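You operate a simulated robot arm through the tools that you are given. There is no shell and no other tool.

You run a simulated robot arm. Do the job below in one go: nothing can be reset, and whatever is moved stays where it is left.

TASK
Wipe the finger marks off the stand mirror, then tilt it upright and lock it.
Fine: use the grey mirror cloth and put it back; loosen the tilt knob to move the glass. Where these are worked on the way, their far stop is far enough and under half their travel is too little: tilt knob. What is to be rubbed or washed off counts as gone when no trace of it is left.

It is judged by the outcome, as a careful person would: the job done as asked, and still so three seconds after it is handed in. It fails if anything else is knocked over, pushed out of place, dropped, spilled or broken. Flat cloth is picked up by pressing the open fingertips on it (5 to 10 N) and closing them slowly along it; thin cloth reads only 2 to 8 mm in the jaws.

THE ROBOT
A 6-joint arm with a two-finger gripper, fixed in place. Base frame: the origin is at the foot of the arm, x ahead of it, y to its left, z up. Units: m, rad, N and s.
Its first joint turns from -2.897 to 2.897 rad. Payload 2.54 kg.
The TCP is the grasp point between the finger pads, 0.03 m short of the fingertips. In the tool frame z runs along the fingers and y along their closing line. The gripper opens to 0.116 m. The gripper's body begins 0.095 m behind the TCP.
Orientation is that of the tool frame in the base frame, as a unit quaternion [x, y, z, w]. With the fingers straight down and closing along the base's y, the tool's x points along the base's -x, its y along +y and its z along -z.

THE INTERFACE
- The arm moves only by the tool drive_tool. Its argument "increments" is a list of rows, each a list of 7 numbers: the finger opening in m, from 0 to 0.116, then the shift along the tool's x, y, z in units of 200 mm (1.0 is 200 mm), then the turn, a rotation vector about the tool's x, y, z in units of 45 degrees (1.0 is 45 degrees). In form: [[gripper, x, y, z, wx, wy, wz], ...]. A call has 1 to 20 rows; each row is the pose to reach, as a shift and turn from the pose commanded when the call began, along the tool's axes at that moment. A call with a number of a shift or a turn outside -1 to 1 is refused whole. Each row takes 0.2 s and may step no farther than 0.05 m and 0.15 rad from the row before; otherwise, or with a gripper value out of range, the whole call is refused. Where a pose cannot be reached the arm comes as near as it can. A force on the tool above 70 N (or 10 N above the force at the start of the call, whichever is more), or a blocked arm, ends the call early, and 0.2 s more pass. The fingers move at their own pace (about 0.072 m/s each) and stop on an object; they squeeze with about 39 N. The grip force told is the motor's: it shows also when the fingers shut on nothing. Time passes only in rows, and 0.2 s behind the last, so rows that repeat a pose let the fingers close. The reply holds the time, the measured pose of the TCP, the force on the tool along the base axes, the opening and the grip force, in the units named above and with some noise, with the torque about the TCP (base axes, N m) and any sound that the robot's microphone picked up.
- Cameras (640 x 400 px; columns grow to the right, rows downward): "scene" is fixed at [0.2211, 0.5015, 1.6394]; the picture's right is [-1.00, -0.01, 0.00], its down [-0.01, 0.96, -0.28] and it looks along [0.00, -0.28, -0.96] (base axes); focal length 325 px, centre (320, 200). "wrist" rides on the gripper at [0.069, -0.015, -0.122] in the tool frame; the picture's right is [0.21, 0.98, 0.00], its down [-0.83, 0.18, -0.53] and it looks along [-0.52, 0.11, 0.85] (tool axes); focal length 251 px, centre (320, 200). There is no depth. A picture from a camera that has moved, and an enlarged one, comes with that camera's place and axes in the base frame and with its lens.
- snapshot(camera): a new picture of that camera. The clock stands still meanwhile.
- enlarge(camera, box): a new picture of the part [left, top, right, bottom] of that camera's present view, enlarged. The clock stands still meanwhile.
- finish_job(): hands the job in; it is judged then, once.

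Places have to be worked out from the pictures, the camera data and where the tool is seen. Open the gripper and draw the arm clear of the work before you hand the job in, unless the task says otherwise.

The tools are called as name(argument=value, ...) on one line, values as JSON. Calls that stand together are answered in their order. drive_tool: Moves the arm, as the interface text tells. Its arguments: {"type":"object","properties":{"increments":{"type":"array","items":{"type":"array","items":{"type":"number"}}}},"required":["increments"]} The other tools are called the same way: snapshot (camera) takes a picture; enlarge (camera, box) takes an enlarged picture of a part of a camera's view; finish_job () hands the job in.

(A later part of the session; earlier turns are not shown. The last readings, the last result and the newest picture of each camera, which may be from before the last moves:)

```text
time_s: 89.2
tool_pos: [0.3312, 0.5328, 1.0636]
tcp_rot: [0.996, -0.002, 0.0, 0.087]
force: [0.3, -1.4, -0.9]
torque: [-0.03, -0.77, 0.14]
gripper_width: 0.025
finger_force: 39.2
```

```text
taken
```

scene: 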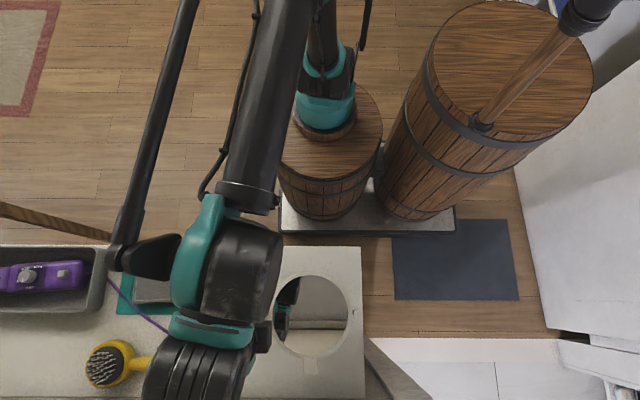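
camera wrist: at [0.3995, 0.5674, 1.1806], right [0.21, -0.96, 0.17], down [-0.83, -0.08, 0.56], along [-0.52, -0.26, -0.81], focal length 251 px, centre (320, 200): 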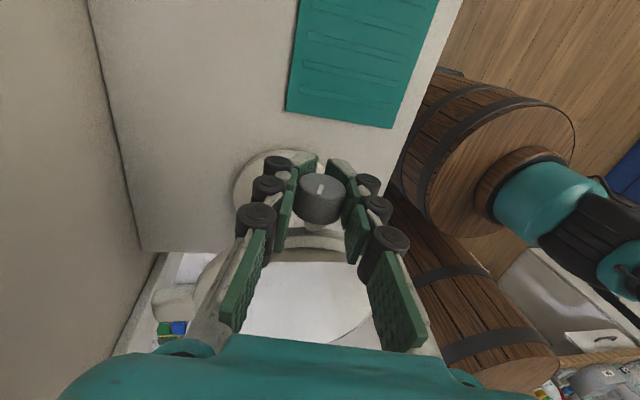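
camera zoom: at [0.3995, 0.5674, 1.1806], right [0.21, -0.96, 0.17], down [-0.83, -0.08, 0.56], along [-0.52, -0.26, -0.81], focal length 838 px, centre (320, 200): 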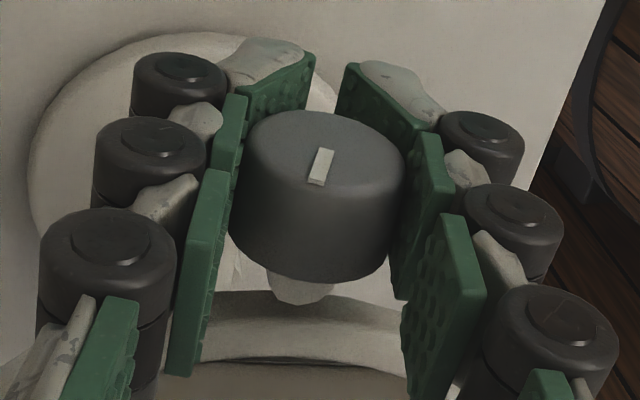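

The stand hasn't moved. Loosening goes toward tool-pointing-(-y), where the wall limits me, so I'll release, lift, and re-approach from the robot side with the tool pointing +y to get a long stroke.

drive_tool(increments=[[0.03, 0, 0, 0, 0, 0, 0], [0.045, 0, 0, 0, 0, 0, 0], [0.055, 0, 0, 0, 0, 0, 0], [0.055, 0, 0, 0, 0.11, 0, 0], [0.055, 0, 0, 0, 0.22, 0, 0], [0.055, 0, 0, 0, 0.22, 0, 0]])

drive_tool(increments=[[0.055, 0, 0, -0.1, 0, 0, 0], [0.055, 0, 0, -0.25, 0, 0, 0], [0.055, 0, 0, -0.45, 0, 0, 0], [0.055, 0, 0, -0.65, 0, 0, 0], [0.055, 0, 0, -0.65, 0, 0, 0]])

enlarge(camera="wrist", box=[270, 60, 370, 160])

```text
time_s: 90.6
tool_pos: [0.3296, 0.5335, 1.0636]
tcp_rot: [1.0, -0.002, 0.0, 0.001]
force: [-1.1, -0.8, -0.4]
torque: [-0.01, -0.03, -0.03]
gripper_width: 0.0552
finger_force: 0.2
```

```text
time_s: 91.8
tool_pos: [0.3288, 0.5316, 1.1937]
tcp_rot: [1.0, -0.002, 0.0, 0.001]
force: [-0.3, -0.5, 0.1]
torque: [0.01, 0.02, -0.01]
gripper_width: 0.0549
finger_force: 0.1
```

```text
4.00 times, centred on (320, 110) of wrist
camera zoom: at [0.3975, 0.5455, 1.3157], right [0.21, -0.98, 0.0], down [-0.83, -0.18, 0.53], along [-0.52, -0.11, -0.85], focal length 1006 px, centre (320, 560)
```

zoom: 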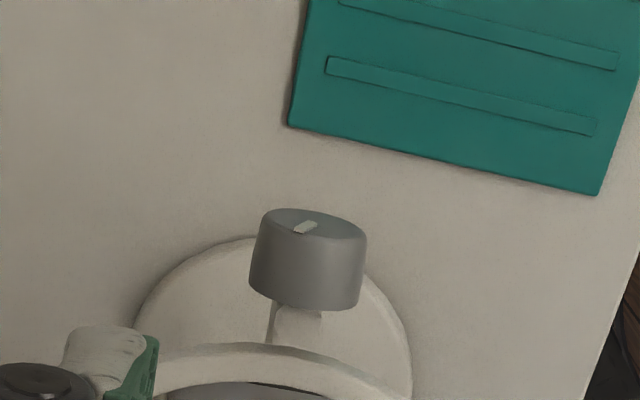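

The pointer has clearly turned. Now I'll back toward the robot and roll the tool up to point at +y.

drive_tool(increments=[[0.055, 0, 0.16, -0.02, 0, 0, 0], [0.055, 0, 0.33, -0.04, 0, 0, 0], [0.055, 0, 0.5, -0.05, 0, 0, 0], [0.055, 0, 0.66, -0.05, 0, 0, 0]])

drive_tool(increments=[[0.055, 0, 0, 0, 0.17, 0, 0], [0.055, 0, 0, 0, 0.34, 0, 0], [0.055, 0, 0, 0, 0.51, 0, 0], [0.055, 0, 0, 0, 0.68, 0, 0], [0.055, 0, 0, 0, 0.85, 0, 0], [0.055, 0, 0, 0, 1.0, 0, 0]])

snapshot(camera="scene")

```text
time_s: 92.8
tool_pos: [0.3298, 0.4003, 1.2038]
tcp_rot: [1.0, -0.001, 0.0, 0.001]
force: [-0.5, 0.2, -0.4]
torque: [-0.04, 0.01, -0.01]
gripper_width: 0.0551
finger_force: 0.0
```

```text
time_s: 94.2
tool_pos: [0.33, 0.3991, 1.2044]
tcp_rot: [0.924, -0.001, 0.001, -0.382]
force: [-0.4, 0.6, -0.2]
torque: [0.02, 0.01, -0.04]
gripper_width: 0.055
finger_force: 0.1
```

```text
taken
```

scene: 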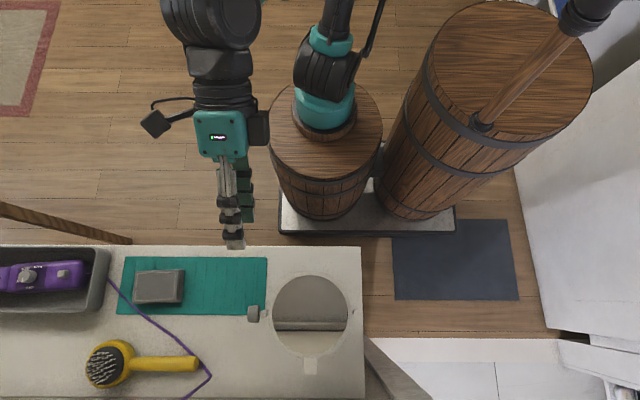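

Reached 45° cleanly. I'll continue to about 85°.

drive_tool(increments=[[0.055, 0, 0, 0, 0.17, 0, 0], [0.055, 0, 0, 0, 0.34, 0, 0], [0.055, 0, 0, 0, 0.51, 0, 0], [0.055, 0, 0, 0, 0.68, 0, 0], [0.055, 0, 0, 0, 0.84, 0, 0], [0.055, 0, 0, 0, 0.889, 0, 0]])

snapshot(camera="wrist")

snapshot(camera="scene")

```text
time_s: 95.6
tool_pos: [0.3301, 0.3987, 1.2039]
tcp_rot: [0.737, -0.001, 0.001, -0.676]
force: [1.1, 0.1, 0.0]
torque: [-0.03, 0.0, 0.01]
gripper_width: 0.0547
finger_force: 0.0
```

```text
taken
camera wrist: at [0.3979, 0.2782, 1.2293], right [0.22, -0.09, -0.97], down [-0.83, -0.54, -0.14], along [-0.52, 0.83, -0.19], focal length 251 px, centre (320, 200)
```

wrist: 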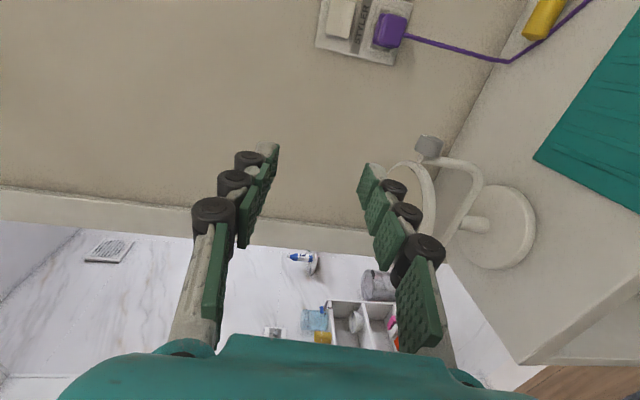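

```text
taken
```

scene: 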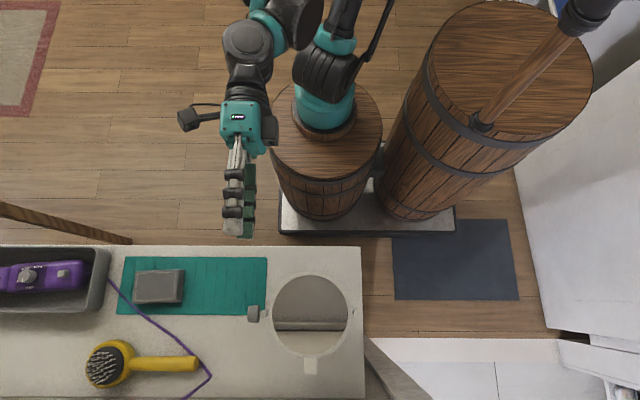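

The hand points at +y (85°) without reach trouble. I'll move down to just in front of the knob, 8 cm short of it.

drive_tool(increments=[[0.055, 0, 0.16, 0.08, 0, 0, 0], [0.055, 0, 0.32, 0.16, 0, 0, 0], [0.055, 0, 0.48, 0.25, 0, 0, 0], [0.055, 0, 0.6215, 0.325, 0, 0, 0], [0.055, 0, 0.6215, 0.325, 0, 0, 0]])

snapshot(camera="wrist")

enlarge(camera="wrist", box=[240, 90, 420, 230])

```text
time_s: 96.8
tool_pos: [0.3297, 0.4535, 1.0742]
tcp_rot: [0.738, -0.002, 0.001, -0.675]
force: [0.0, 0.0, -0.5]
torque: [0.03, -0.02, 0.01]
gripper_width: 0.0548
finger_force: 0.0
```

```text
taken
camera wrist: at [0.3985, 0.3331, 1.0998], right [0.21, -0.09, -0.97], down [-0.83, -0.55, -0.13], along [-0.52, 0.83, -0.19], focal length 251 px, centre (320, 200)
```

wrist: 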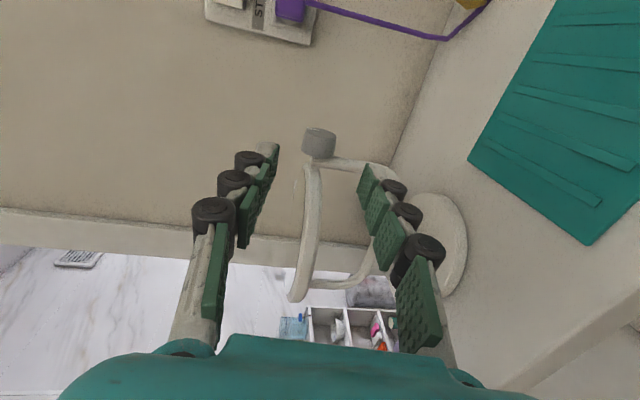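

```text
2.86 times, centred on (330, 160) of wrist
camera zoom: at [0.3985, 0.3331, 1.0998], right [0.21, -0.09, -0.97], down [-0.83, -0.55, -0.13], along [-0.52, 0.83, -0.19], focal length 718 px, centre (291, 314)
```

zoom: 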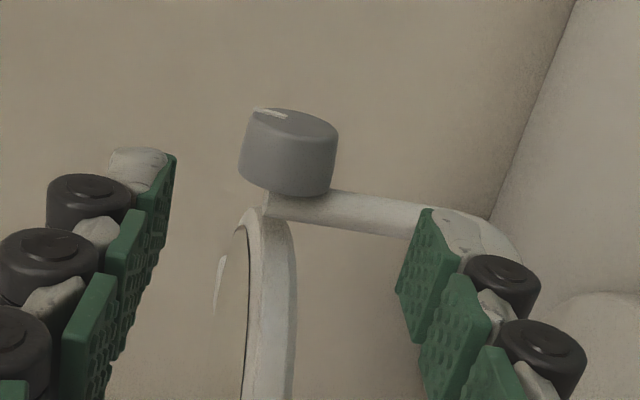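

This side view puts the knob face centre at (0.336, 0.533, 1.0685) and the fork upright at x≈0.309–0.3195, so I'll grip at x=0.333 to clear the upright. Approaching along +y with the fingers above and below the knob.

drive_tool(increments=[[0.055, 0.0165, 0, 0.1, 0, 0, 0], [0.055, 0.0165, 0, 0.2, 0, 0, 0], [0.055, 0.0165, 0, 0.3, 0, 0, 0], [0.055, 0.0165, -0.001, 0.36, 0, 0, 0], [0.055, 0.0165, -0.001, 0.399, 0, 0, 0], [0.055, 0.0165, -0.001, 0.399, 0, 0, 0]])

enlarge(camera="wrist", box=[240, 120, 400, 260])

```text
time_s: 98.2
tool_pos: [0.3351, 0.5324, 1.067]
tcp_rot: [0.738, -0.001, 0.001, -0.675]
force: [0.2, 0.2, -0.1]
torque: [0.02, -0.01, 0.0]
gripper_width: 0.0551
finger_force: 0.1
```

```text
2.86 times, centred on (320, 190) of wrist
camera zoom: at [0.4017, 0.4113, 1.0923], right [0.22, -0.09, -0.97], down [-0.83, -0.55, -0.13], along [-0.52, 0.83, -0.19], focal length 718 px, centre (320, 229)
```

zoom: 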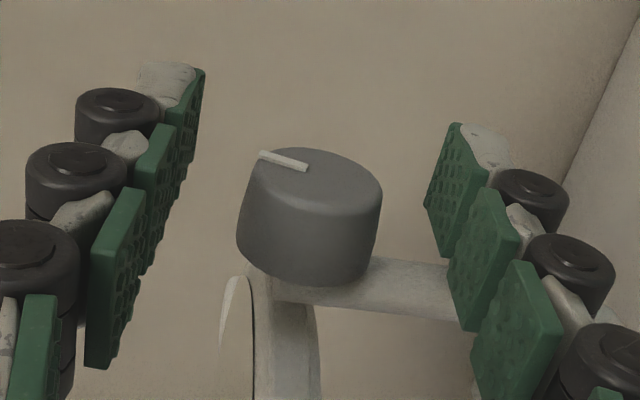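

The knob is centred between the fingers. Closing slowly.

drive_tool(increments=[[0.045, 0, 0, 0, 0, 0, 0], [0.038, 0, 0, 0, 0, 0, 0], [0.033, 0, 0, 0, 0, 0, 0], [0.03, 0, 0, 0, 0, 0, 0], [0.027, 0, 0, 0, 0, 0, 0], [0.024, 0, 0, 0, 0, 0, 0], [0.02, 0, 0, 0, 0, 0, 0], [0.02, 0, 0, 0, 0, 0, 0]])

enlarge(camera="wrist", box=[240, 120, 400, 260])

```text
time_s: 100.0
tool_pos: [0.3327, 0.5324, 1.0679]
tcp_rot: [0.738, -0.001, 0.001, -0.675]
force: [1.5, 0.1, 10.7]
torque: [0.0, 0.16, 0.1]
gripper_width: 0.0272
finger_force: 5.6
```

```text
2.86 times, centred on (320, 190) of wrist
camera zoom: at [0.4017, 0.411, 1.0925], right [0.21, -0.09, -0.97], down [-0.83, -0.55, -0.13], along [-0.52, 0.83, -0.19], focal length 718 px, centre (320, 229)
```

zoom: 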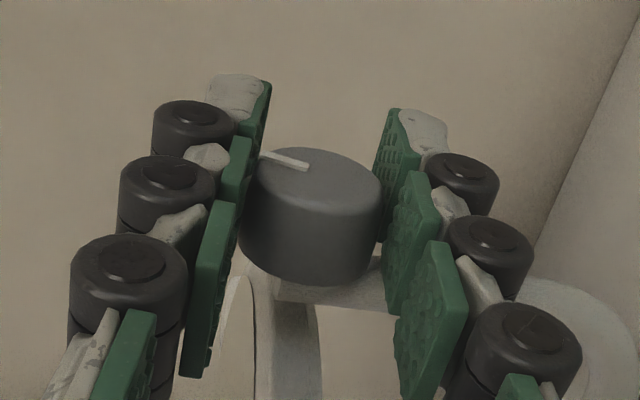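

The upper finger pushes on the knob first (10.7 N), so the hand is about a millimetre low. I'll raise 1 mm while closing.

drive_tool(increments=[[0.02, 0, -0.0025, 0, 0, 0, 0], [0.02, 0, -0.005, 0, 0, 0, 0], [0.02, 0, -0.005, 0, 0, 0, 0]])

```text
time_s: 100.8
tool_pos: [0.3343, 0.5329, 1.0675]
tcp_rot: [0.738, 0.0, 0.001, -0.675]
force: [0.5, -3.3, 1.1]
torque: [-0.03, -0.04, 0.21]
gripper_width: 0.0251
finger_force: 39.4
```

Good grip now (0.0251, forces near zero), so the knob axis is at z≈1.0685. I'll turn -x by 23° and check.

drive_tool(increments=[[0.02, 0, 0, 0, -0.1, 0, 0], [0.02, 0, 0, 0, -0.2, 0, 0], [0.02, 0, 0, 0, -0.3, 0, 0], [0.02, 0, 0, 0, -0.4, 0, 0], [0.02, 0, 0, 0, -0.5, 0, 0], [0.02, 0, 0, 0, -0.5, 0, 0]])

enlarge(camera="wrist", box=[240, 120, 400, 260])

```text
time_s: 102.2
tool_pos: [0.3338, 0.5338, 1.0677]
tcp_rot: [0.856, -0.002, 0.001, -0.518]
force: [1.7, 3.2, 0.3]
torque: [0.02, -0.17, -0.25]
gripper_width: 0.0252
finger_force: 38.6
```

```text
2.86 times, centred on (320, 190) of wrist
camera zoom: at [0.4015, 0.4309, 1.138], right [0.21, -0.45, -0.87], down [-0.83, -0.55, 0.09], along [-0.52, 0.7, -0.49], focal length 718 px, centre (320, 229)
```

zoom: 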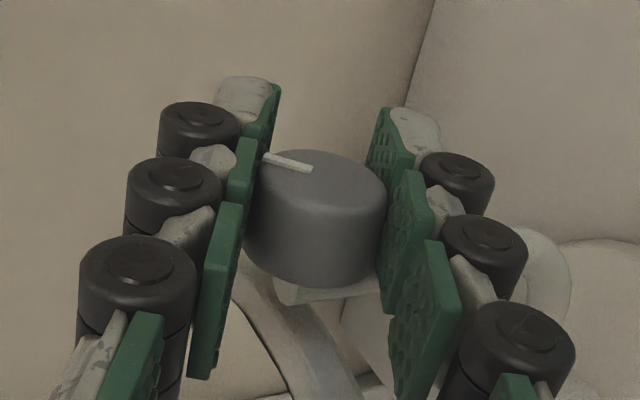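

The knob turns with the hand with low torque. I'll continue another 45°.

drive_tool(increments=[[0.02, 0, 0, 0, -0.12, 0, 0], [0.02, 0, 0, 0, -0.24, 0, 0], [0.02, 0, 0, 0, -0.36, 0, 0], [0.02, 0, 0, 0, -0.48, 0, 0], [0.02, 0, 0, 0, -0.6, 0, 0], [0.02, 0, 0, 0, -0.72, 0, 0], [0.02, 0, 0, 0, -0.84, 0, 0], [0.02, 0, 0, 0, -0.96, 0, 0], [0.02, 0, 0, 0, -1.0, 0, 0]])

enlarge(camera="wrist", box=[240, 120, 400, 260])

```text
time_s: 104.2
tool_pos: [0.333, 0.533, 1.0697]
tcp_rot: [0.988, -0.002, 0.001, -0.152]
force: [0.9, 3.3, 5.9]
torque: [-0.01, -0.57, -0.16]
gripper_width: 0.025
finger_force: 39.1
```

```text
2.86 times, centred on (320, 190) of wrist
camera zoom: at [0.4021, 0.5101, 1.1893], right [0.21, -0.93, -0.29], down [-0.83, -0.33, 0.45], along [-0.52, 0.14, -0.84], focal length 718 px, centre (320, 229)
```

zoom: 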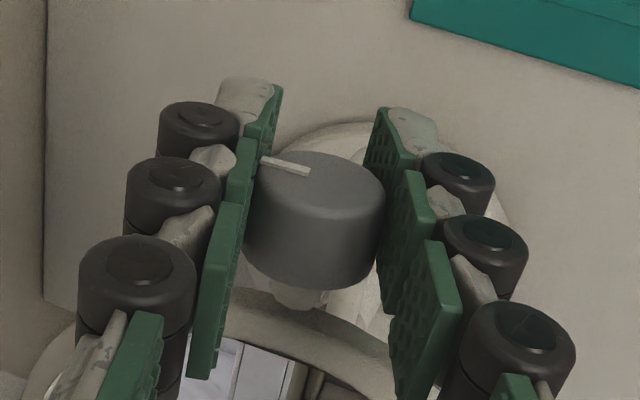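

About 88° turned in total, still no stop (Tx≈0). Continuing to just past vertical.

drive_tool(increments=[[0.02, 0, 0, 0, -0.12, 0, 0], [0.02, 0, 0, 0, -0.24, 0, 0], [0.02, 0, 0, 0, -0.36, 0, 0], [0.02, 0, 0, 0, -0.48, 0, 0], [0.02, 0, 0, 0, -0.6, 0, 0], [0.02, 0, 0, 0, -0.7, 0, 0], [0.02, 0, 0, 0, -0.7, 0, 0]])

enlarge(camera="wrist", box=[240, 120, 400, 260])

```text
time_s: 105.8
tool_pos: [0.3339, 0.5334, 1.0689]
tcp_rot: [0.992, -0.002, 0.0, 0.122]
force: [0.2, -1.2, 0.3]
torque: [0.01, -0.17, 0.11]
gripper_width: 0.025
finger_force: 38.6
```

```text
2.86 times, centred on (320, 190) of wrist
camera zoom: at [0.4025, 0.576, 1.1826], right [0.21, -0.95, 0.24], down [-0.83, -0.04, 0.56], along [-0.52, -0.32, -0.79], focal length 718 px, centre (320, 229)
```

zoom: 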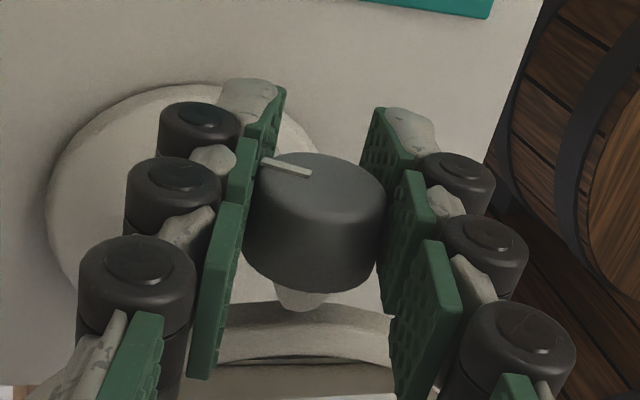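

No stop yet at ~119°. I'll open and roll the hand back around the knob in place to 85° for another stroke.

drive_tool(increments=[[0.03, 0, 0, 0, 0, 0, 0], [0.04, 0, 0, 0, 0, 0, 0], [0.052, 0, 0, 0, 0, 0, 0], [0.052, 0, 0, 0, 0.15, 0, 0], [0.052, 0, 0, 0, 0.32, 0, 0], [0.052, 0, 0, 0, 0.49, 0, 0], [0.052, 0, 0, 0, 0.66, 0, 0], [0.052, 0, 0, 0, 0.83, 0, 0], [0.052, 0, 0, 0, 1.0, 0, 0]])

enlarge(camera="wrist", box=[240, 120, 400, 260])

drive_tool(increments=[[0.052, 0, 0, 0, 0.16, 0, 0], [0.052, 0, 0, 0, 0.33, 0, 0], [0.052, 0, 0, 0, 0.5, 0, 0], [0.052, 0, 0, 0, 0.67, 0, 0], [0.052, 0, 0, 0, 0.84, 0, 0], [0.052, 0, 0, 0, 1.0, 0, 0]])

drive_tool(increments=[[0.052, 0, 0, 0, 0.12, 0, 0], [0.052, 0, 0, 0, 0.2, 0, 0], [0.052, 0, 0, 0, 0.2, 0, 0]])

enlarge(camera="wrist", box=[240, 120, 400, 260])

```text
time_s: 107.8
tool_pos: [0.3337, 0.5327, 1.0679]
tcp_rot: [0.964, -0.002, 0.0, -0.267]
force: [-0.7, 0.3, -0.2]
torque: [-0.04, -0.02, 0.02]
gripper_width: 0.0519
finger_force: 0.1
```

```text
2.86 times, centred on (320, 190) of wrist
camera zoom: at [0.4018, 0.4828, 1.1803], right [0.21, -0.84, -0.5], down [-0.83, -0.43, 0.36], along [-0.52, 0.34, -0.78], focal length 718 px, centre (320, 229)
```

zoom: 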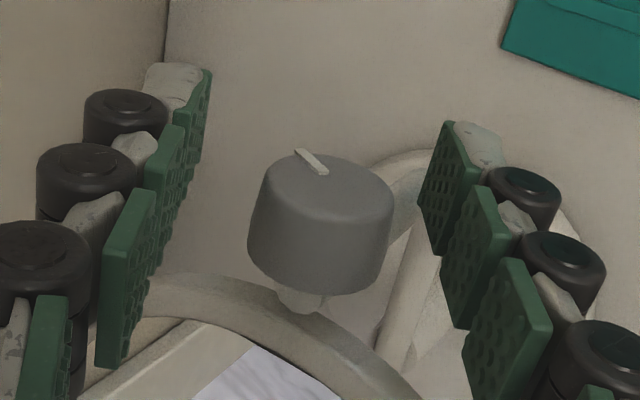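

```text
time_s: 109.2
tool_pos: [0.3327, 0.5334, 1.0686]
tcp_rot: [0.788, -0.001, 0.002, -0.616]
force: [-1.1, 0.0, 0.5]
torque: [0.0, -0.05, 0.02]
gripper_width: 0.052
finger_force: 0.0
```

```text
time_s: 110.0
tool_pos: [0.3336, 0.5326, 1.0678]
tcp_rot: [0.737, -0.001, 0.001, -0.676]
force: [0.1, -0.5, 0.4]
torque: [-0.01, -0.01, -0.03]
gripper_width: 0.0519
finger_force: 0.1
```

```text
2.86 times, centred on (320, 190) of wrist
camera zoom: at [0.4016, 0.4115, 1.0932], right [0.22, -0.09, -0.97], down [-0.83, -0.55, -0.13], along [-0.52, 0.83, -0.19], focal length 718 px, centre (320, 229)
```

zoom: 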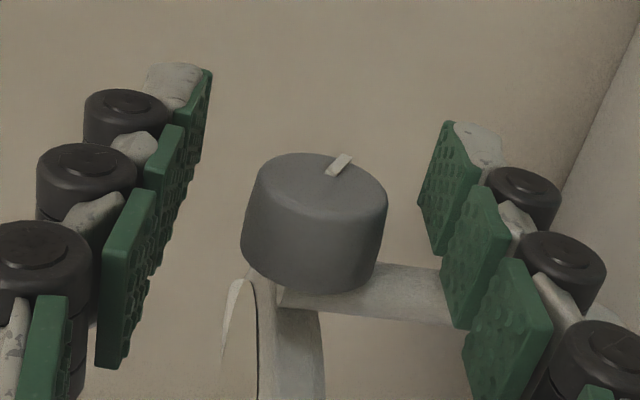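

The pointer now sits around 115° from its start. Gripping again for a second stroke.

drive_tool(increments=[[0.042, 0, 0, 0, 0, 0, 0], [0.036, 0, 0, 0, 0, 0, 0], [0.032, 0, 0, 0, 0, 0, 0], [0.029, 0, 0, 0, 0, 0, 0], [0.026, 0, 0, 0, 0, 0, 0], [0.023, 0, 0, 0, 0, 0, 0], [0.02, 0, 0, 0, 0, 0, 0], [0.02, 0, 0, 0, 0, 0, 0]])

drive_tool(increments=[[0.02, 0, 0, 0, -0.12, 0, 0], [0.02, 0, 0, 0, -0.24, 0, 0], [0.02, 0, 0, 0, -0.36, 0, 0], [0.02, 0, 0, 0, -0.48, 0, 0], [0.02, 0, 0, 0, -0.6, 0, 0], [0.02, 0, 0, 0, -0.72, 0, 0], [0.02, 0, 0, 0, -0.72, 0, 0]])

enlarge(camera="wrist", box=[240, 120, 400, 260])

```text
time_s: 111.8
tool_pos: [0.3333, 0.5328, 1.0678]
tcp_rot: [0.738, -0.002, 0.001, -0.675]
force: [-0.5, 1.4, 1.0]
torque: [0.0, -0.03, 0.02]
gripper_width: 0.0252
finger_force: 39.0
```

```text
time_s: 113.4
tool_pos: [0.3326, 0.5329, 1.0681]
tcp_rot: [0.897, -0.001, 0.002, -0.442]
force: [-0.3, -0.5, 0.4]
torque: [0.22, -0.57, -0.1]
gripper_width: 0.0252
finger_force: 39.2
```

```text
2.86 times, centred on (320, 190) of wrist
camera zoom: at [0.4021, 0.4447, 1.1545], right [0.21, -0.6, -0.77], down [-0.83, -0.53, 0.18], along [-0.52, 0.6, -0.61], focal length 718 px, centre (320, 229)
```

zoom: 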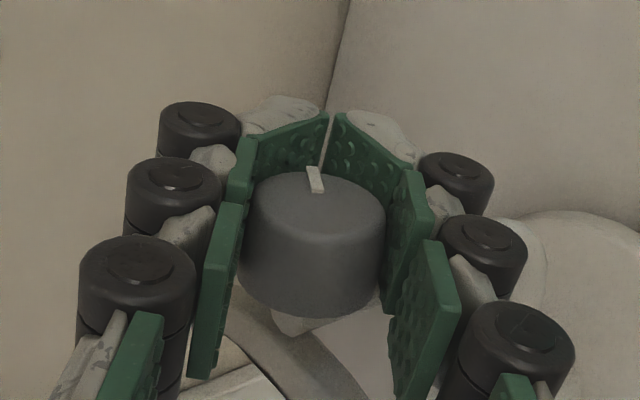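

The pointer no longer follows the hand and the torque jumped to 0.22 N·m: the knob is at its far stop after about 120° of travel, so it is fully loosened. I'll release and back out along the tool axis.

drive_tool(increments=[[0.03, 0, 0, 0, 0, 0, 0], [0.042, 0, 0, 0, 0, 0, 0], [0.055, 0, 0, 0, 0, 0, 0], [0.055, 0, 0, 0, 0, 0, 0], [0.055, 0, 0, -0.12, 0, 0, 0], [0.055, 0, 0, -0.3, 0, 0, 0], [0.055, 0, 0, -0.5, 0, 0, 0], [0.055, 0, 0, -0.7, 0, 0, 0]])

snapshot(camera="wrist")

snapshot(camera="scene")

```text
time_s: 115.2
tool_pos: [0.3321, 0.4228, 1.1524]
tcp_rot: [0.897, 0.0, 0.0, -0.442]
force: [0.2, 0.3, -0.6]
torque: [0.0, 0.0, 0.0]
gripper_width: 0.0552
finger_force: 0.0
```

```text
taken
camera wrist: at [0.4013, 0.3347, 1.2389], right [0.21, -0.59, -0.77], down [-0.83, -0.53, 0.18], along [-0.52, 0.6, -0.61], focal length 251 px, centre (320, 200)
```

wrist: 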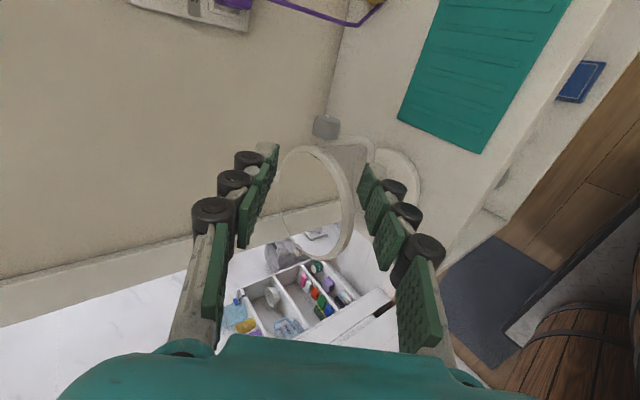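

```text
taken
```

scene: 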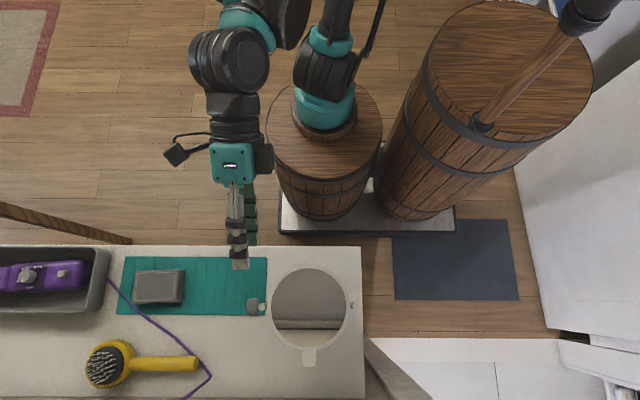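

The mirror looks a few pixels shifted in the scene view; I'll zoom to check whether the stand moved.

enlarge(camera="scene", box=[240, 260, 370, 385])

enlarge(camera="wrist", box=[260, 100, 430, 270])

```text
3.20 times, centred on (305, 322) of scene
camera zoom: at [0.2211, 0.5015, 1.6394], right [-1.0, -0.01, 0.0], down [-0.01, 0.96, -0.28], along [0.0, -0.28, -0.96], focal length 1040 px, centre (368, -192)
```

zoom: 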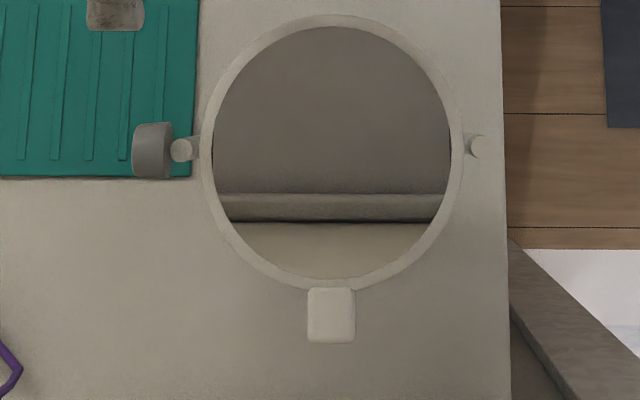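

```text
2.35 times, centred on (345, 185) of wrist
camera zoom: at [0.4013, 0.3347, 1.2389], right [0.21, -0.59, -0.77], down [-0.83, -0.53, 0.18], along [-0.52, 0.6, -0.61], focal length 592 px, centre (261, 235)
```

zoom: 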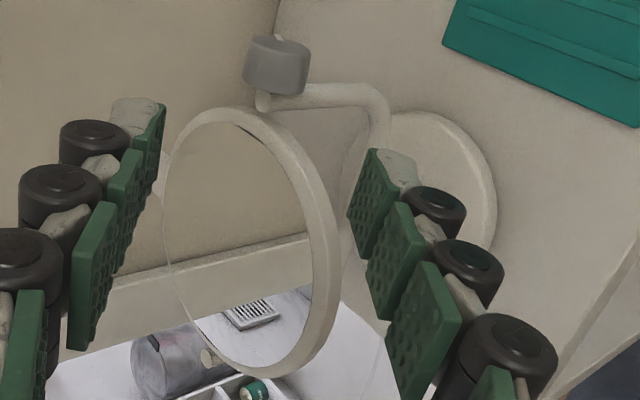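

The stand got dragged about 12 mm toward the robot as I backed out (still standing, mirror still horizontal, pivot now y≈0.521). I'll correct that later by nudging the base. Now I'll rise, bring the tool vertical, and yaw it for gripping the rim tab at about (0.237, 0.600).

drive_tool(increments=[[0.055, 0, -0.13, -0.1, 0, 0, 0], [0.055, 0, -0.27, -0.2, 0, 0, 0], [0.055, 0, -0.4, -0.3, 0, 0, 0], [0.055, 0, -0.4, -0.3, -0.17, 0, 0], [0.055, 0, -0.4, -0.3, -0.34, 0, 0], [0.055, 0, -0.4, -0.3, -0.51, 0, 0], [0.055, 0, -0.4, -0.3, -0.68, 0, 0], [0.055, 0, -0.4, -0.3, -0.85, 0, 0], [0.055, 0, -0.4, -0.3, -1.0, 0, 0]])

drive_tool(increments=[[0.055, 0, 0, 0, -0.1, 0, 0], [0.055, 0, 0, 0, -0.167, 0, 0], [0.055, 0, 0, 0, -0.167, 0, 0]])

```text
time_s: 117.2
tool_pos: [0.3325, 0.4224, 1.2537]
tcp_rot: [0.998, -0.001, 0.001, -0.064]
force: [-0.3, -1.0, -0.6]
torque: [0.02, -0.02, -0.03]
gripper_width: 0.0552
finger_force: 0.1
```

```text
time_s: 118.0
tool_pos: [0.334, 0.4232, 1.2538]
tcp_rot: [1.0, -0.002, 0.001, 0.0]
force: [0.0, -0.6, 0.2]
torque: [0.01, 0.01, -0.01]
gripper_width: 0.0549
finger_force: 0.0
```

Vertical again. Now yaw 90° so the fingers close along x, with the camera on the robot side.

drive_tool(increments=[[0.055, 0, 0, 0, 0, 0, 0.17], [0.055, 0, 0, 0, 0, 0, 0.34], [0.055, 0, 0, 0, 0, 0, 0.51], [0.055, 0, 0, 0, 0, 0, 0.68], [0.055, 0, 0, 0, 0, 0, 0.85], [0.055, 0, 0, 0, 0, 0, 1.0]])

drive_tool(increments=[[0.055, 0, 0, 0, 0, 0, 0.17], [0.055, 0, 0, 0, 0, 0, 0.34], [0.055, 0, 0, 0, 0, 0, 0.51], [0.055, 0, 0, 0, 0, 0, 0.68], [0.055, 0, 0, 0, 0, 0, 0.85], [0.055, 0, 0, 0, 0, 0, 1.0]])

snapshot(camera="wrist")

```text
time_s: 119.4
tool_pos: [0.3322, 0.423, 1.2535]
tcp_rot: [0.923, -0.385, 0.0, -0.001]
force: [0.0, 0.2, 0.3]
torque: [0.03, -0.01, 0.01]
gripper_width: 0.0553
finger_force: 0.0
```

```text
time_s: 120.8
tool_pos: [0.3329, 0.4224, 1.2552]
tcp_rot: [-0.705, 0.709, 0.0, 0.0]
force: [-0.4, 0.3, -0.6]
torque: [0.01, 0.0, 0.01]
gripper_width: 0.0553
finger_force: 0.1
```

```text
taken
camera wrist: at [0.3469, 0.3532, 1.3758], right [-0.98, -0.21, 0.0], down [-0.18, 0.83, 0.53], along [-0.11, 0.52, -0.85], focal length 251 px, centre (320, 200)
```

wrist: 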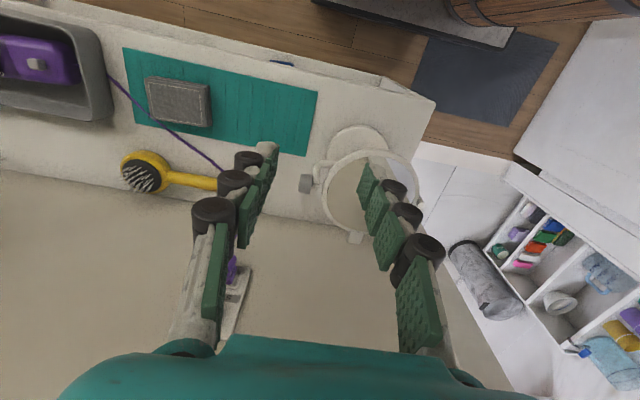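

Now move above the tab at about (0.237, 0.601).

drive_tool(increments=[[0.055, -0.15, 0.08, 0.04, 0, 0, 0], [0.055, -0.3, 0.16, 0.08, 0, 0, 0], [0.055, -0.45, 0.24, 0.12, 0, 0, 0], [0.055, -0.6, 0.32, 0.17, 0, 0, 0], [0.055, -0.75, 0.4, 0.22, 0, 0, 0], [0.055, -0.895, 0.48, 0.275, 0, 0, 0], [0.055, -0.895, 0.48, 0.275, 0, 0, 0]])

snapshot(camera="wrist")

snapshot(camera="scene")

```text
time_s: 122.4
tool_pos: [0.2347, 0.6038, 1.1987]
tcp_rot: [-0.706, 0.708, 0.0, 0.001]
force: [-0.4, -0.7, 0.0]
torque: [0.01, -0.03, -0.03]
gripper_width: 0.0552
finger_force: 0.0
```

```text
taken
camera wrist: at [0.2496, 0.5337, 1.3198], right [-0.98, -0.21, 0.0], down [-0.18, 0.83, 0.53], along [-0.11, 0.52, -0.85], focal length 251 px, centre (320, 200)
```

wrist: 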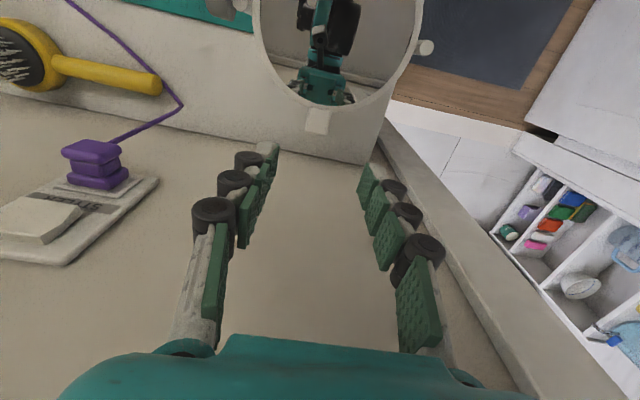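

```text
taken
```

scene: 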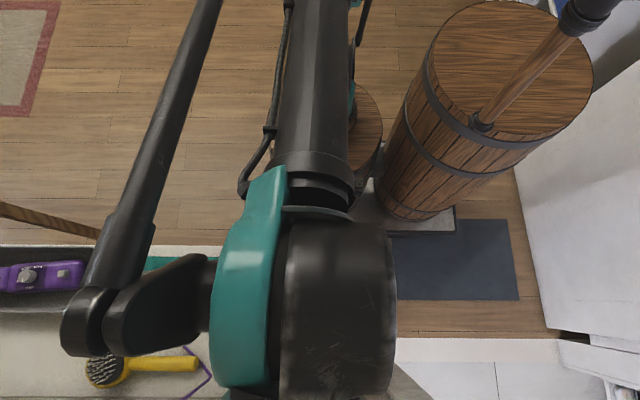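

enlarge(camera="wrist", box=[250, 40, 390, 180])

```text
2.86 times, centred on (320, 110) of wrist
camera zoom: at [0.2496, 0.5337, 1.3198], right [-0.98, -0.21, 0.0], down [-0.18, 0.83, 0.53], along [-0.11, 0.52, -0.85], focal length 718 px, centre (320, 457)
```

zoom: 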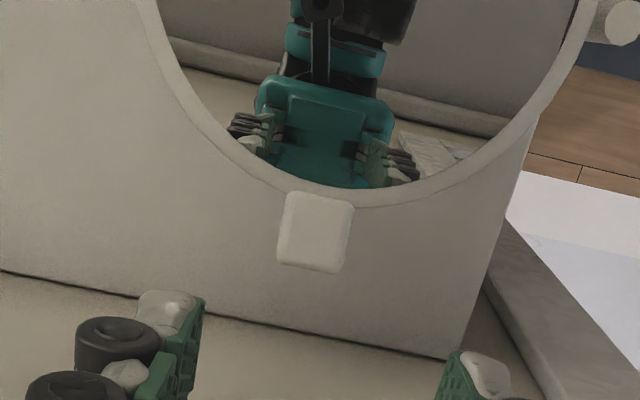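

The tab spans x 0.225–0.251 and y 0.586–0.6115. I'll descend to just above it first and verify alignment.

drive_tool(increments=[[0.05, -0.003, -0.004, 0.12, 0, 0, 0], [0.05, -0.0075, -0.0075, 0.24, 0, 0, 0], [0.05, -0.0075, -0.0075, 0.34, 0, 0, 0], [0.05, -0.0075, -0.0075, 0.4, 0, 0, 0], [0.05, -0.0075, -0.0075, 0.4, 0, 0, 0]])

snapshot(camera="wrist")

enlarge(camera="wrist", box=[240, 70, 400, 230])

```text
time_s: 123.6
tool_pos: [0.2373, 0.6059, 1.1177]
tcp_rot: [-0.706, 0.709, 0.0, 0.001]
force: [0.4, 0.5, -0.4]
torque: [-0.02, -0.02, 0.0]
gripper_width: 0.05
finger_force: 0.1
```

```text
taken
camera wrist: at [0.2529, 0.5352, 1.2392], right [-0.98, -0.21, 0.0], down [-0.18, 0.83, 0.53], along [-0.11, 0.52, -0.85], focal length 251 px, centre (320, 200)
```

wrist: 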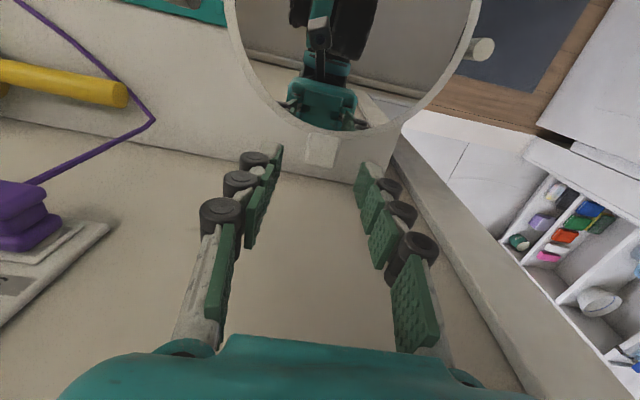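

```text
2.50 times, centred on (320, 150) of wrist
camera zoom: at [0.2529, 0.5352, 1.2392], right [-0.98, -0.21, 0.0], down [-0.18, 0.83, 0.53], along [-0.11, 0.52, -0.85], focal length 629 px, centre (320, 325)
```

zoom: 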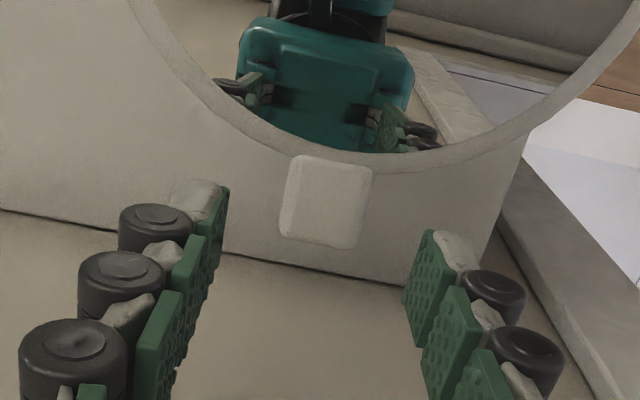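

Aligned: tab x≈0.238 between the fingers. I'll lower so the tab lies between the pads.

drive_tool(increments=[[0.05, 0.003, 0, 0.08, 0, 0, 0], [0.05, 0.005, 0, 0.16, 0, 0, 0], [0.05, 0.005, 0, 0.225, 0, 0, 0], [0.05, 0.005, 0, 0.225, 0, 0, 0]])

enlarge(camera="wrist", box=[220, 100, 420, 300])

```text
time_s: 124.6
tool_pos: [0.2382, 0.6033, 1.0734]
tcp_rot: [-0.706, 0.709, 0.0, 0.0]
force: [-0.3, 0.5, -0.4]
torque: [-0.01, 0.02, 0.02]
gripper_width: 0.05
finger_force: 0.1
```

```text
2.00 times, centred on (320, 200) of wrist
camera zoom: at [0.2531, 0.5331, 1.1948], right [-0.98, -0.21, 0.0], down [-0.18, 0.83, 0.53], along [-0.11, 0.52, -0.85], focal length 503 px, centre (320, 200)
```

zoom: 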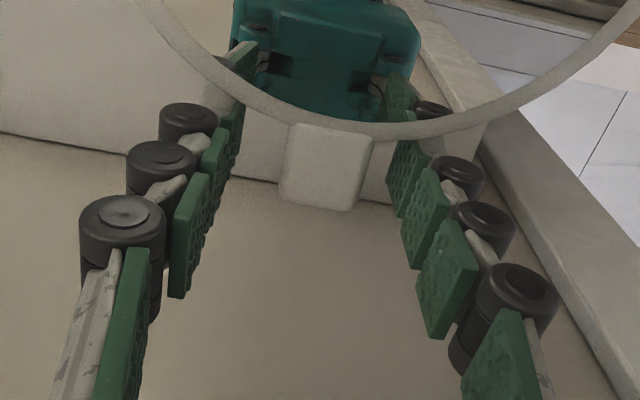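

No contact, tab sits between the pads. Closing slowly on it.

drive_tool(increments=[[0.042, 0, 0, 0, 0, 0, 0], [0.036, 0, 0, 0, 0, 0, 0], [0.032, 0, 0, 0, 0, 0, 0], [0.029, 0, 0, 0, 0, 0, 0], [0.026, 0, 0, 0, 0, 0, 0], [0.023, 0, 0, 0, 0, 0, 0], [0.02, 0, 0, 0, 0, 0, 0]])

enlarge(camera="wrist", box=[220, 100, 420, 300])

```text
time_s: 126.2
tool_pos: [0.2387, 0.604, 1.0741]
tcp_rot: [-0.706, 0.708, 0.0, 0.001]
force: [-0.2, 1.7, 0.1]
torque: [0.01, -0.08, 0.25]
gripper_width: 0.0223
finger_force: 38.6
```

```text
2.00 times, centred on (320, 200) of wrist
camera zoom: at [0.2531, 0.5332, 1.1949], right [-0.98, -0.21, 0.0], down [-0.18, 0.83, 0.53], along [-0.11, 0.52, -0.85], focal length 503 px, centre (320, 200)
```

zoom: 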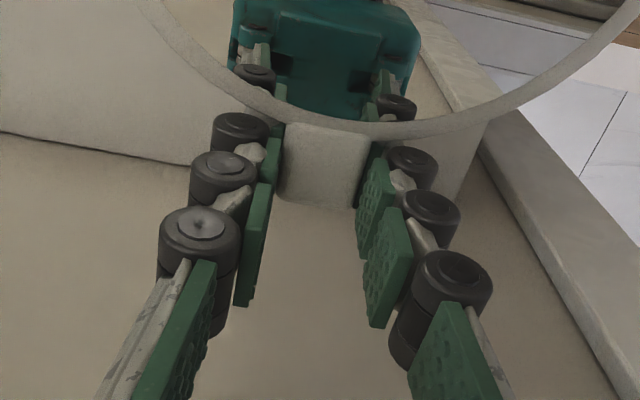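

The tab is gripped (0.0223) with little disturbance. I'll swing it up along the arc about the pivot, the first 15° as a test.

drive_tool(increments=[[0.015, 0.004, 0, -0.036, 0, -0.1111, 0], [0.015, 0.0111, 0, -0.0715, 0, -0.2222, 0], [0.015, 0.0212, 0, -0.1062, 0, -0.3333, 0], [0.015, 0.0212, 0, -0.1062, 0, -0.3333, 0]])

snapshot(camera="wrist")

```text
time_s: 127.2
tool_pos: [0.2379, 0.5997, 1.0943]
tcp_rot: [-0.7, 0.702, 0.093, 0.093]
force: [-0.8, 0.1, 0.0]
torque: [1.09, 0.08, -0.01]
gripper_width: 0.0222
finger_force: 38.6
```

```text
taken
camera wrist: at [0.2533, 0.5003, 1.1942], right [-0.98, -0.2, -0.06], down [-0.18, 0.66, 0.73], along [-0.11, 0.72, -0.68], focal length 251 px, centre (320, 200)
```

wrist: 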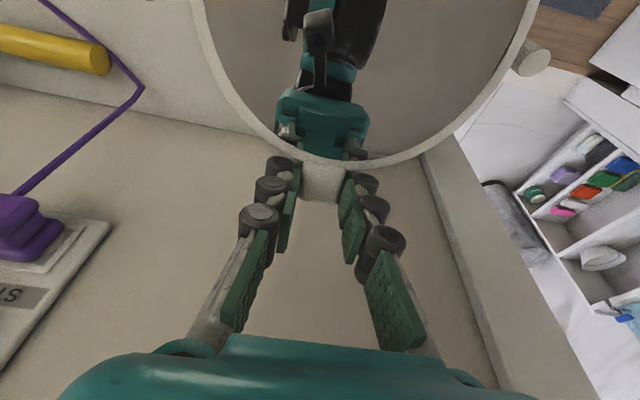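

Moving, but with about 1 N·m of twist at the tab. I'll check that the stand isn't tipping before going on.

snapshot(camera="scene")

enlarge(camera="wrist", box=[180, 0, 560, 240])

```text
taken
```

scene: 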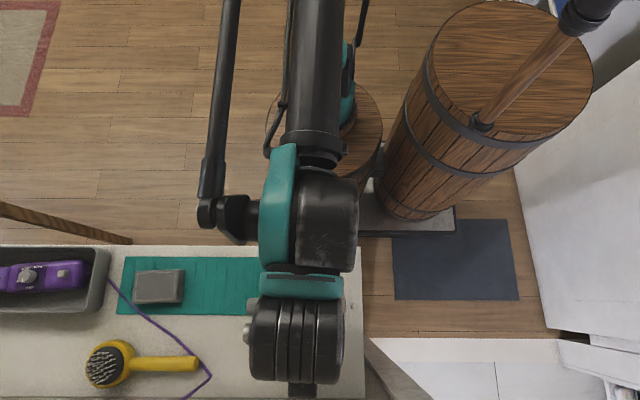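

```text
1.67 times, centred on (370, 120) of wrist
camera zoom: at [0.2533, 0.5003, 1.1942], right [-0.98, -0.2, -0.06], down [-0.18, 0.66, 0.73], along [-0.11, 0.72, -0.68], focal length 419 px, centre (237, 333)
```

zoom: 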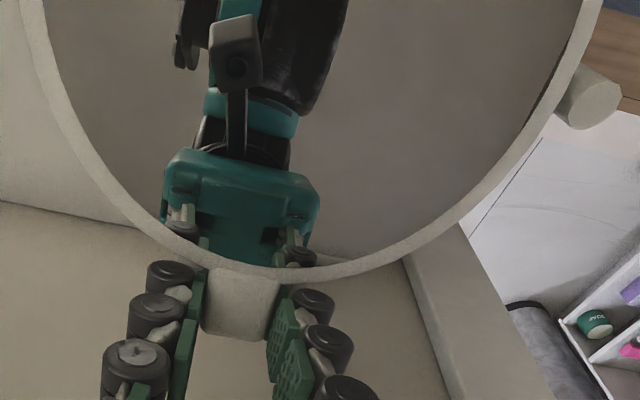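

enlarge(camera="scene", box=[225, 260, 385, 400])

```text
2.86 times, centred on (305, 330) of scene
camera zoom: at [0.2211, 0.5015, 1.6394], right [-1.0, -0.01, 0.0], down [-0.01, 0.96, -0.28], along [0.0, -0.28, -0.96], focal length 929 px, centre (363, -171)
```

zoom: 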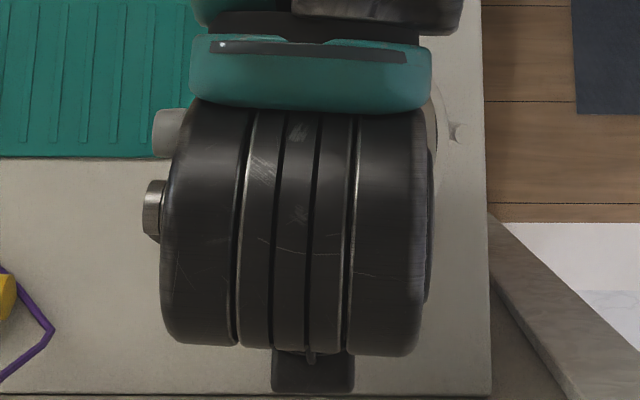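

The knob and opposite pivot are exactly where they were, so the stand is steady and only the glass turns. I'll relax the twist by letting the tool rotate 2° further at this point.

drive_tool(increments=[[0.015, 0, 0, 0, 0, -0.022, 0], [0.015, 0, 0, 0, 0, -0.044, 0], [0.015, 0, 0, 0, 0, -0.044, 0]])

```text
time_s: 128.0
tool_pos: [0.2385, 0.5983, 1.096]
tcp_rot: [-0.698, 0.7, 0.104, 0.105]
force: [-0.7, 5.5, 14.8]
torque: [-0.96, -0.05, 0.09]
gripper_width: 0.0226
finger_force: 38.7
```

A degree of tool rotation swings the twist by about 1 N·m, so the right phase is in between; the pivot is slightly nearer (radius ≈0.08). I'll continue the arc to 35° with that radius.

drive_tool(increments=[[0.015, 0.0042, 0, -0.0314, 0, -0.0667, 0], [0.015, 0.0101, 0, -0.0659, 0, -0.1778, 0], [0.015, 0.0191, 0, -0.0997, 0, -0.2889, 0], [0.015, 0.0309, 0, -0.1326, 0, -0.4, 0], [0.015, 0.0309, 0, -0.1326, 0, -0.4, 0]])

enlarge(camera="scene", box=[225, 260, 385, 400])

snapshot(camera="wrist")

```text
time_s: 129.2
tool_pos: [0.2383, 0.5836, 1.1193]
tcp_rot: [-0.674, 0.675, 0.212, 0.212]
force: [0.0, -2.2, -0.5]
torque: [0.64, -0.03, -0.03]
gripper_width: 0.0224
finger_force: 39.2
```

```text
2.86 times, centred on (305, 330) of scene
camera zoom: at [0.2211, 0.5015, 1.6394], right [-1.0, -0.01, 0.0], down [-0.01, 0.96, -0.28], along [0.0, -0.28, -0.96], focal length 929 px, centre (363, -171)
```

zoom: 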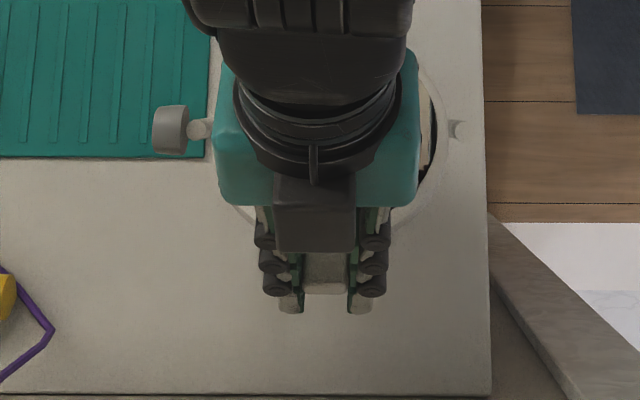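

```text
taken
camera wrist: at [0.2534, 0.4572, 1.1781], right [-0.98, -0.17, -0.12], down [-0.18, 0.37, 0.91], along [-0.11, 0.91, -0.39], focal length 251 px, centre (320, 200)
```

wrist: 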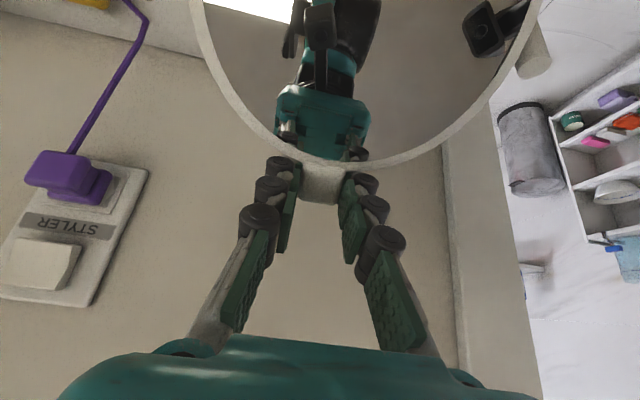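

Forces stay small and the knob/stand hasn't moved. Continuing the arc to 63°.

drive_tool(increments=[[0.015, 0.0066, 0, -0.0485, 0, -0.1556, 0], [0.015, 0.0191, 0, -0.0959, 0, -0.3111, 0], [0.015, 0.0373, 0, -0.1414, 0, -0.4667, 0], [0.015, 0.0609, 0, -0.1843, 0, -0.6222, 0], [0.015, 0.0609, 0, -0.1843, 0, -0.6222, 0]])

enlarge(camera="scene", box=[225, 260, 385, 400])

snapshot(camera="wrist")

```text
time_s: 130.4
tool_pos: [0.2386, 0.5536, 1.1437]
tcp_rot: [-0.601, 0.604, 0.369, 0.371]
force: [3.0, -2.2, 0.2]
torque: [-0.21, -0.02, -0.04]
gripper_width: 0.0223
finger_force: 39.1
```

```text
2.86 times, centred on (305, 330) of scene
camera zoom: at [0.2211, 0.5015, 1.6394], right [-1.0, -0.01, 0.0], down [-0.01, 0.96, -0.28], along [0.0, -0.28, -0.96], focal length 929 px, centre (363, -171)
```

zoom: 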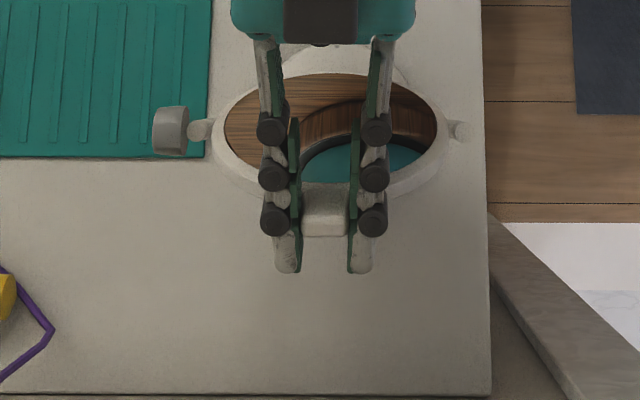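

```text
taken
camera wrist: at [0.2531, 0.4127, 1.1358], right [-0.98, -0.09, -0.19], down [-0.18, -0.1, 0.98], along [-0.11, 0.99, 0.08], focal length 251 px, centre (320, 200)
```

wrist: 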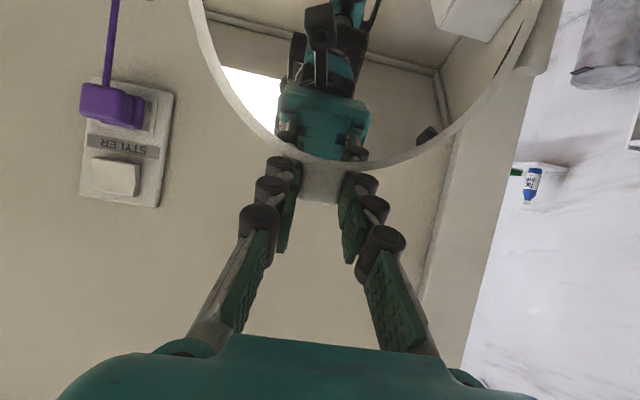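

The glass is following nicely (about 63°), stand unmoved. Continuing the final 27° to vertical.

drive_tool(increments=[[0.015, 0.0066, 0, -0.0485, 0, -0.1556, 0], [0.015, 0.0191, 0, -0.0959, 0, -0.3111, 0], [0.015, 0.0373, 0, -0.1414, 0, -0.4667, 0], [0.015, 0.0572, 0, -0.1783, 0, -0.6, 0], [0.015, 0.0572, 0, -0.1783, 0, -0.6, 0]])

enlarge(camera="scene", box=[225, 240, 385, 380])

snapshot(camera="wrist")

```text
time_s: 131.6
tool_pos: [0.238, 0.5187, 1.1474]
tcp_rot: [-0.507, 0.507, 0.493, 0.493]
force: [1.3, 0.7, -0.5]
torque: [0.05, -0.17, 0.01]
gripper_width: 0.0225
finger_force: 38.8
```

```text
2.86 times, centred on (305, 310) of scene
camera zoom: at [0.2211, 0.5015, 1.6394], right [-1.0, -0.01, 0.0], down [-0.01, 0.96, -0.28], along [0.0, -0.28, -0.96], focal length 929 px, centre (363, -114)
```

zoom: 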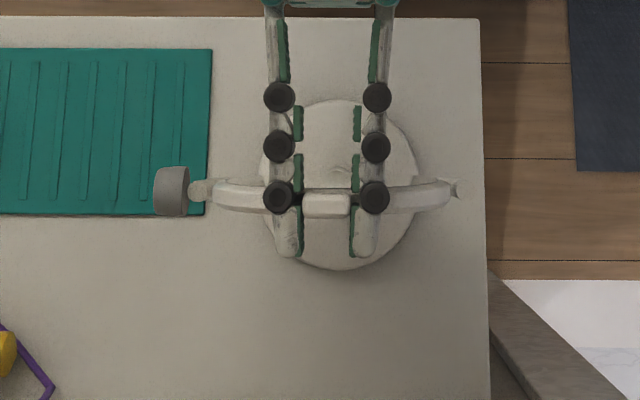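

```text
taken
camera wrist: at [0.253, 0.3949, 1.081], right [-0.98, -0.01, -0.22], down [-0.18, -0.51, 0.84], along [-0.12, 0.86, 0.5], focal length 251 px, centre (320, 200)
```

wrist: 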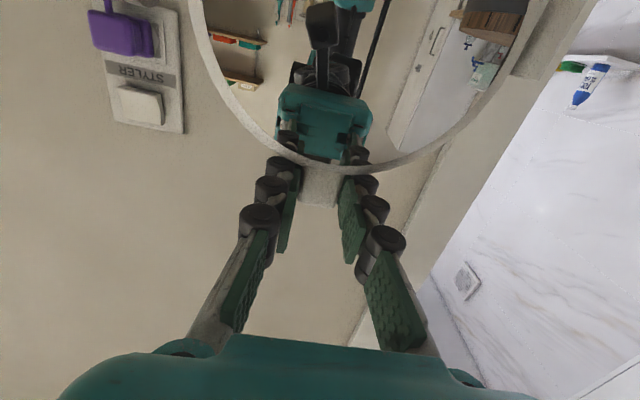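

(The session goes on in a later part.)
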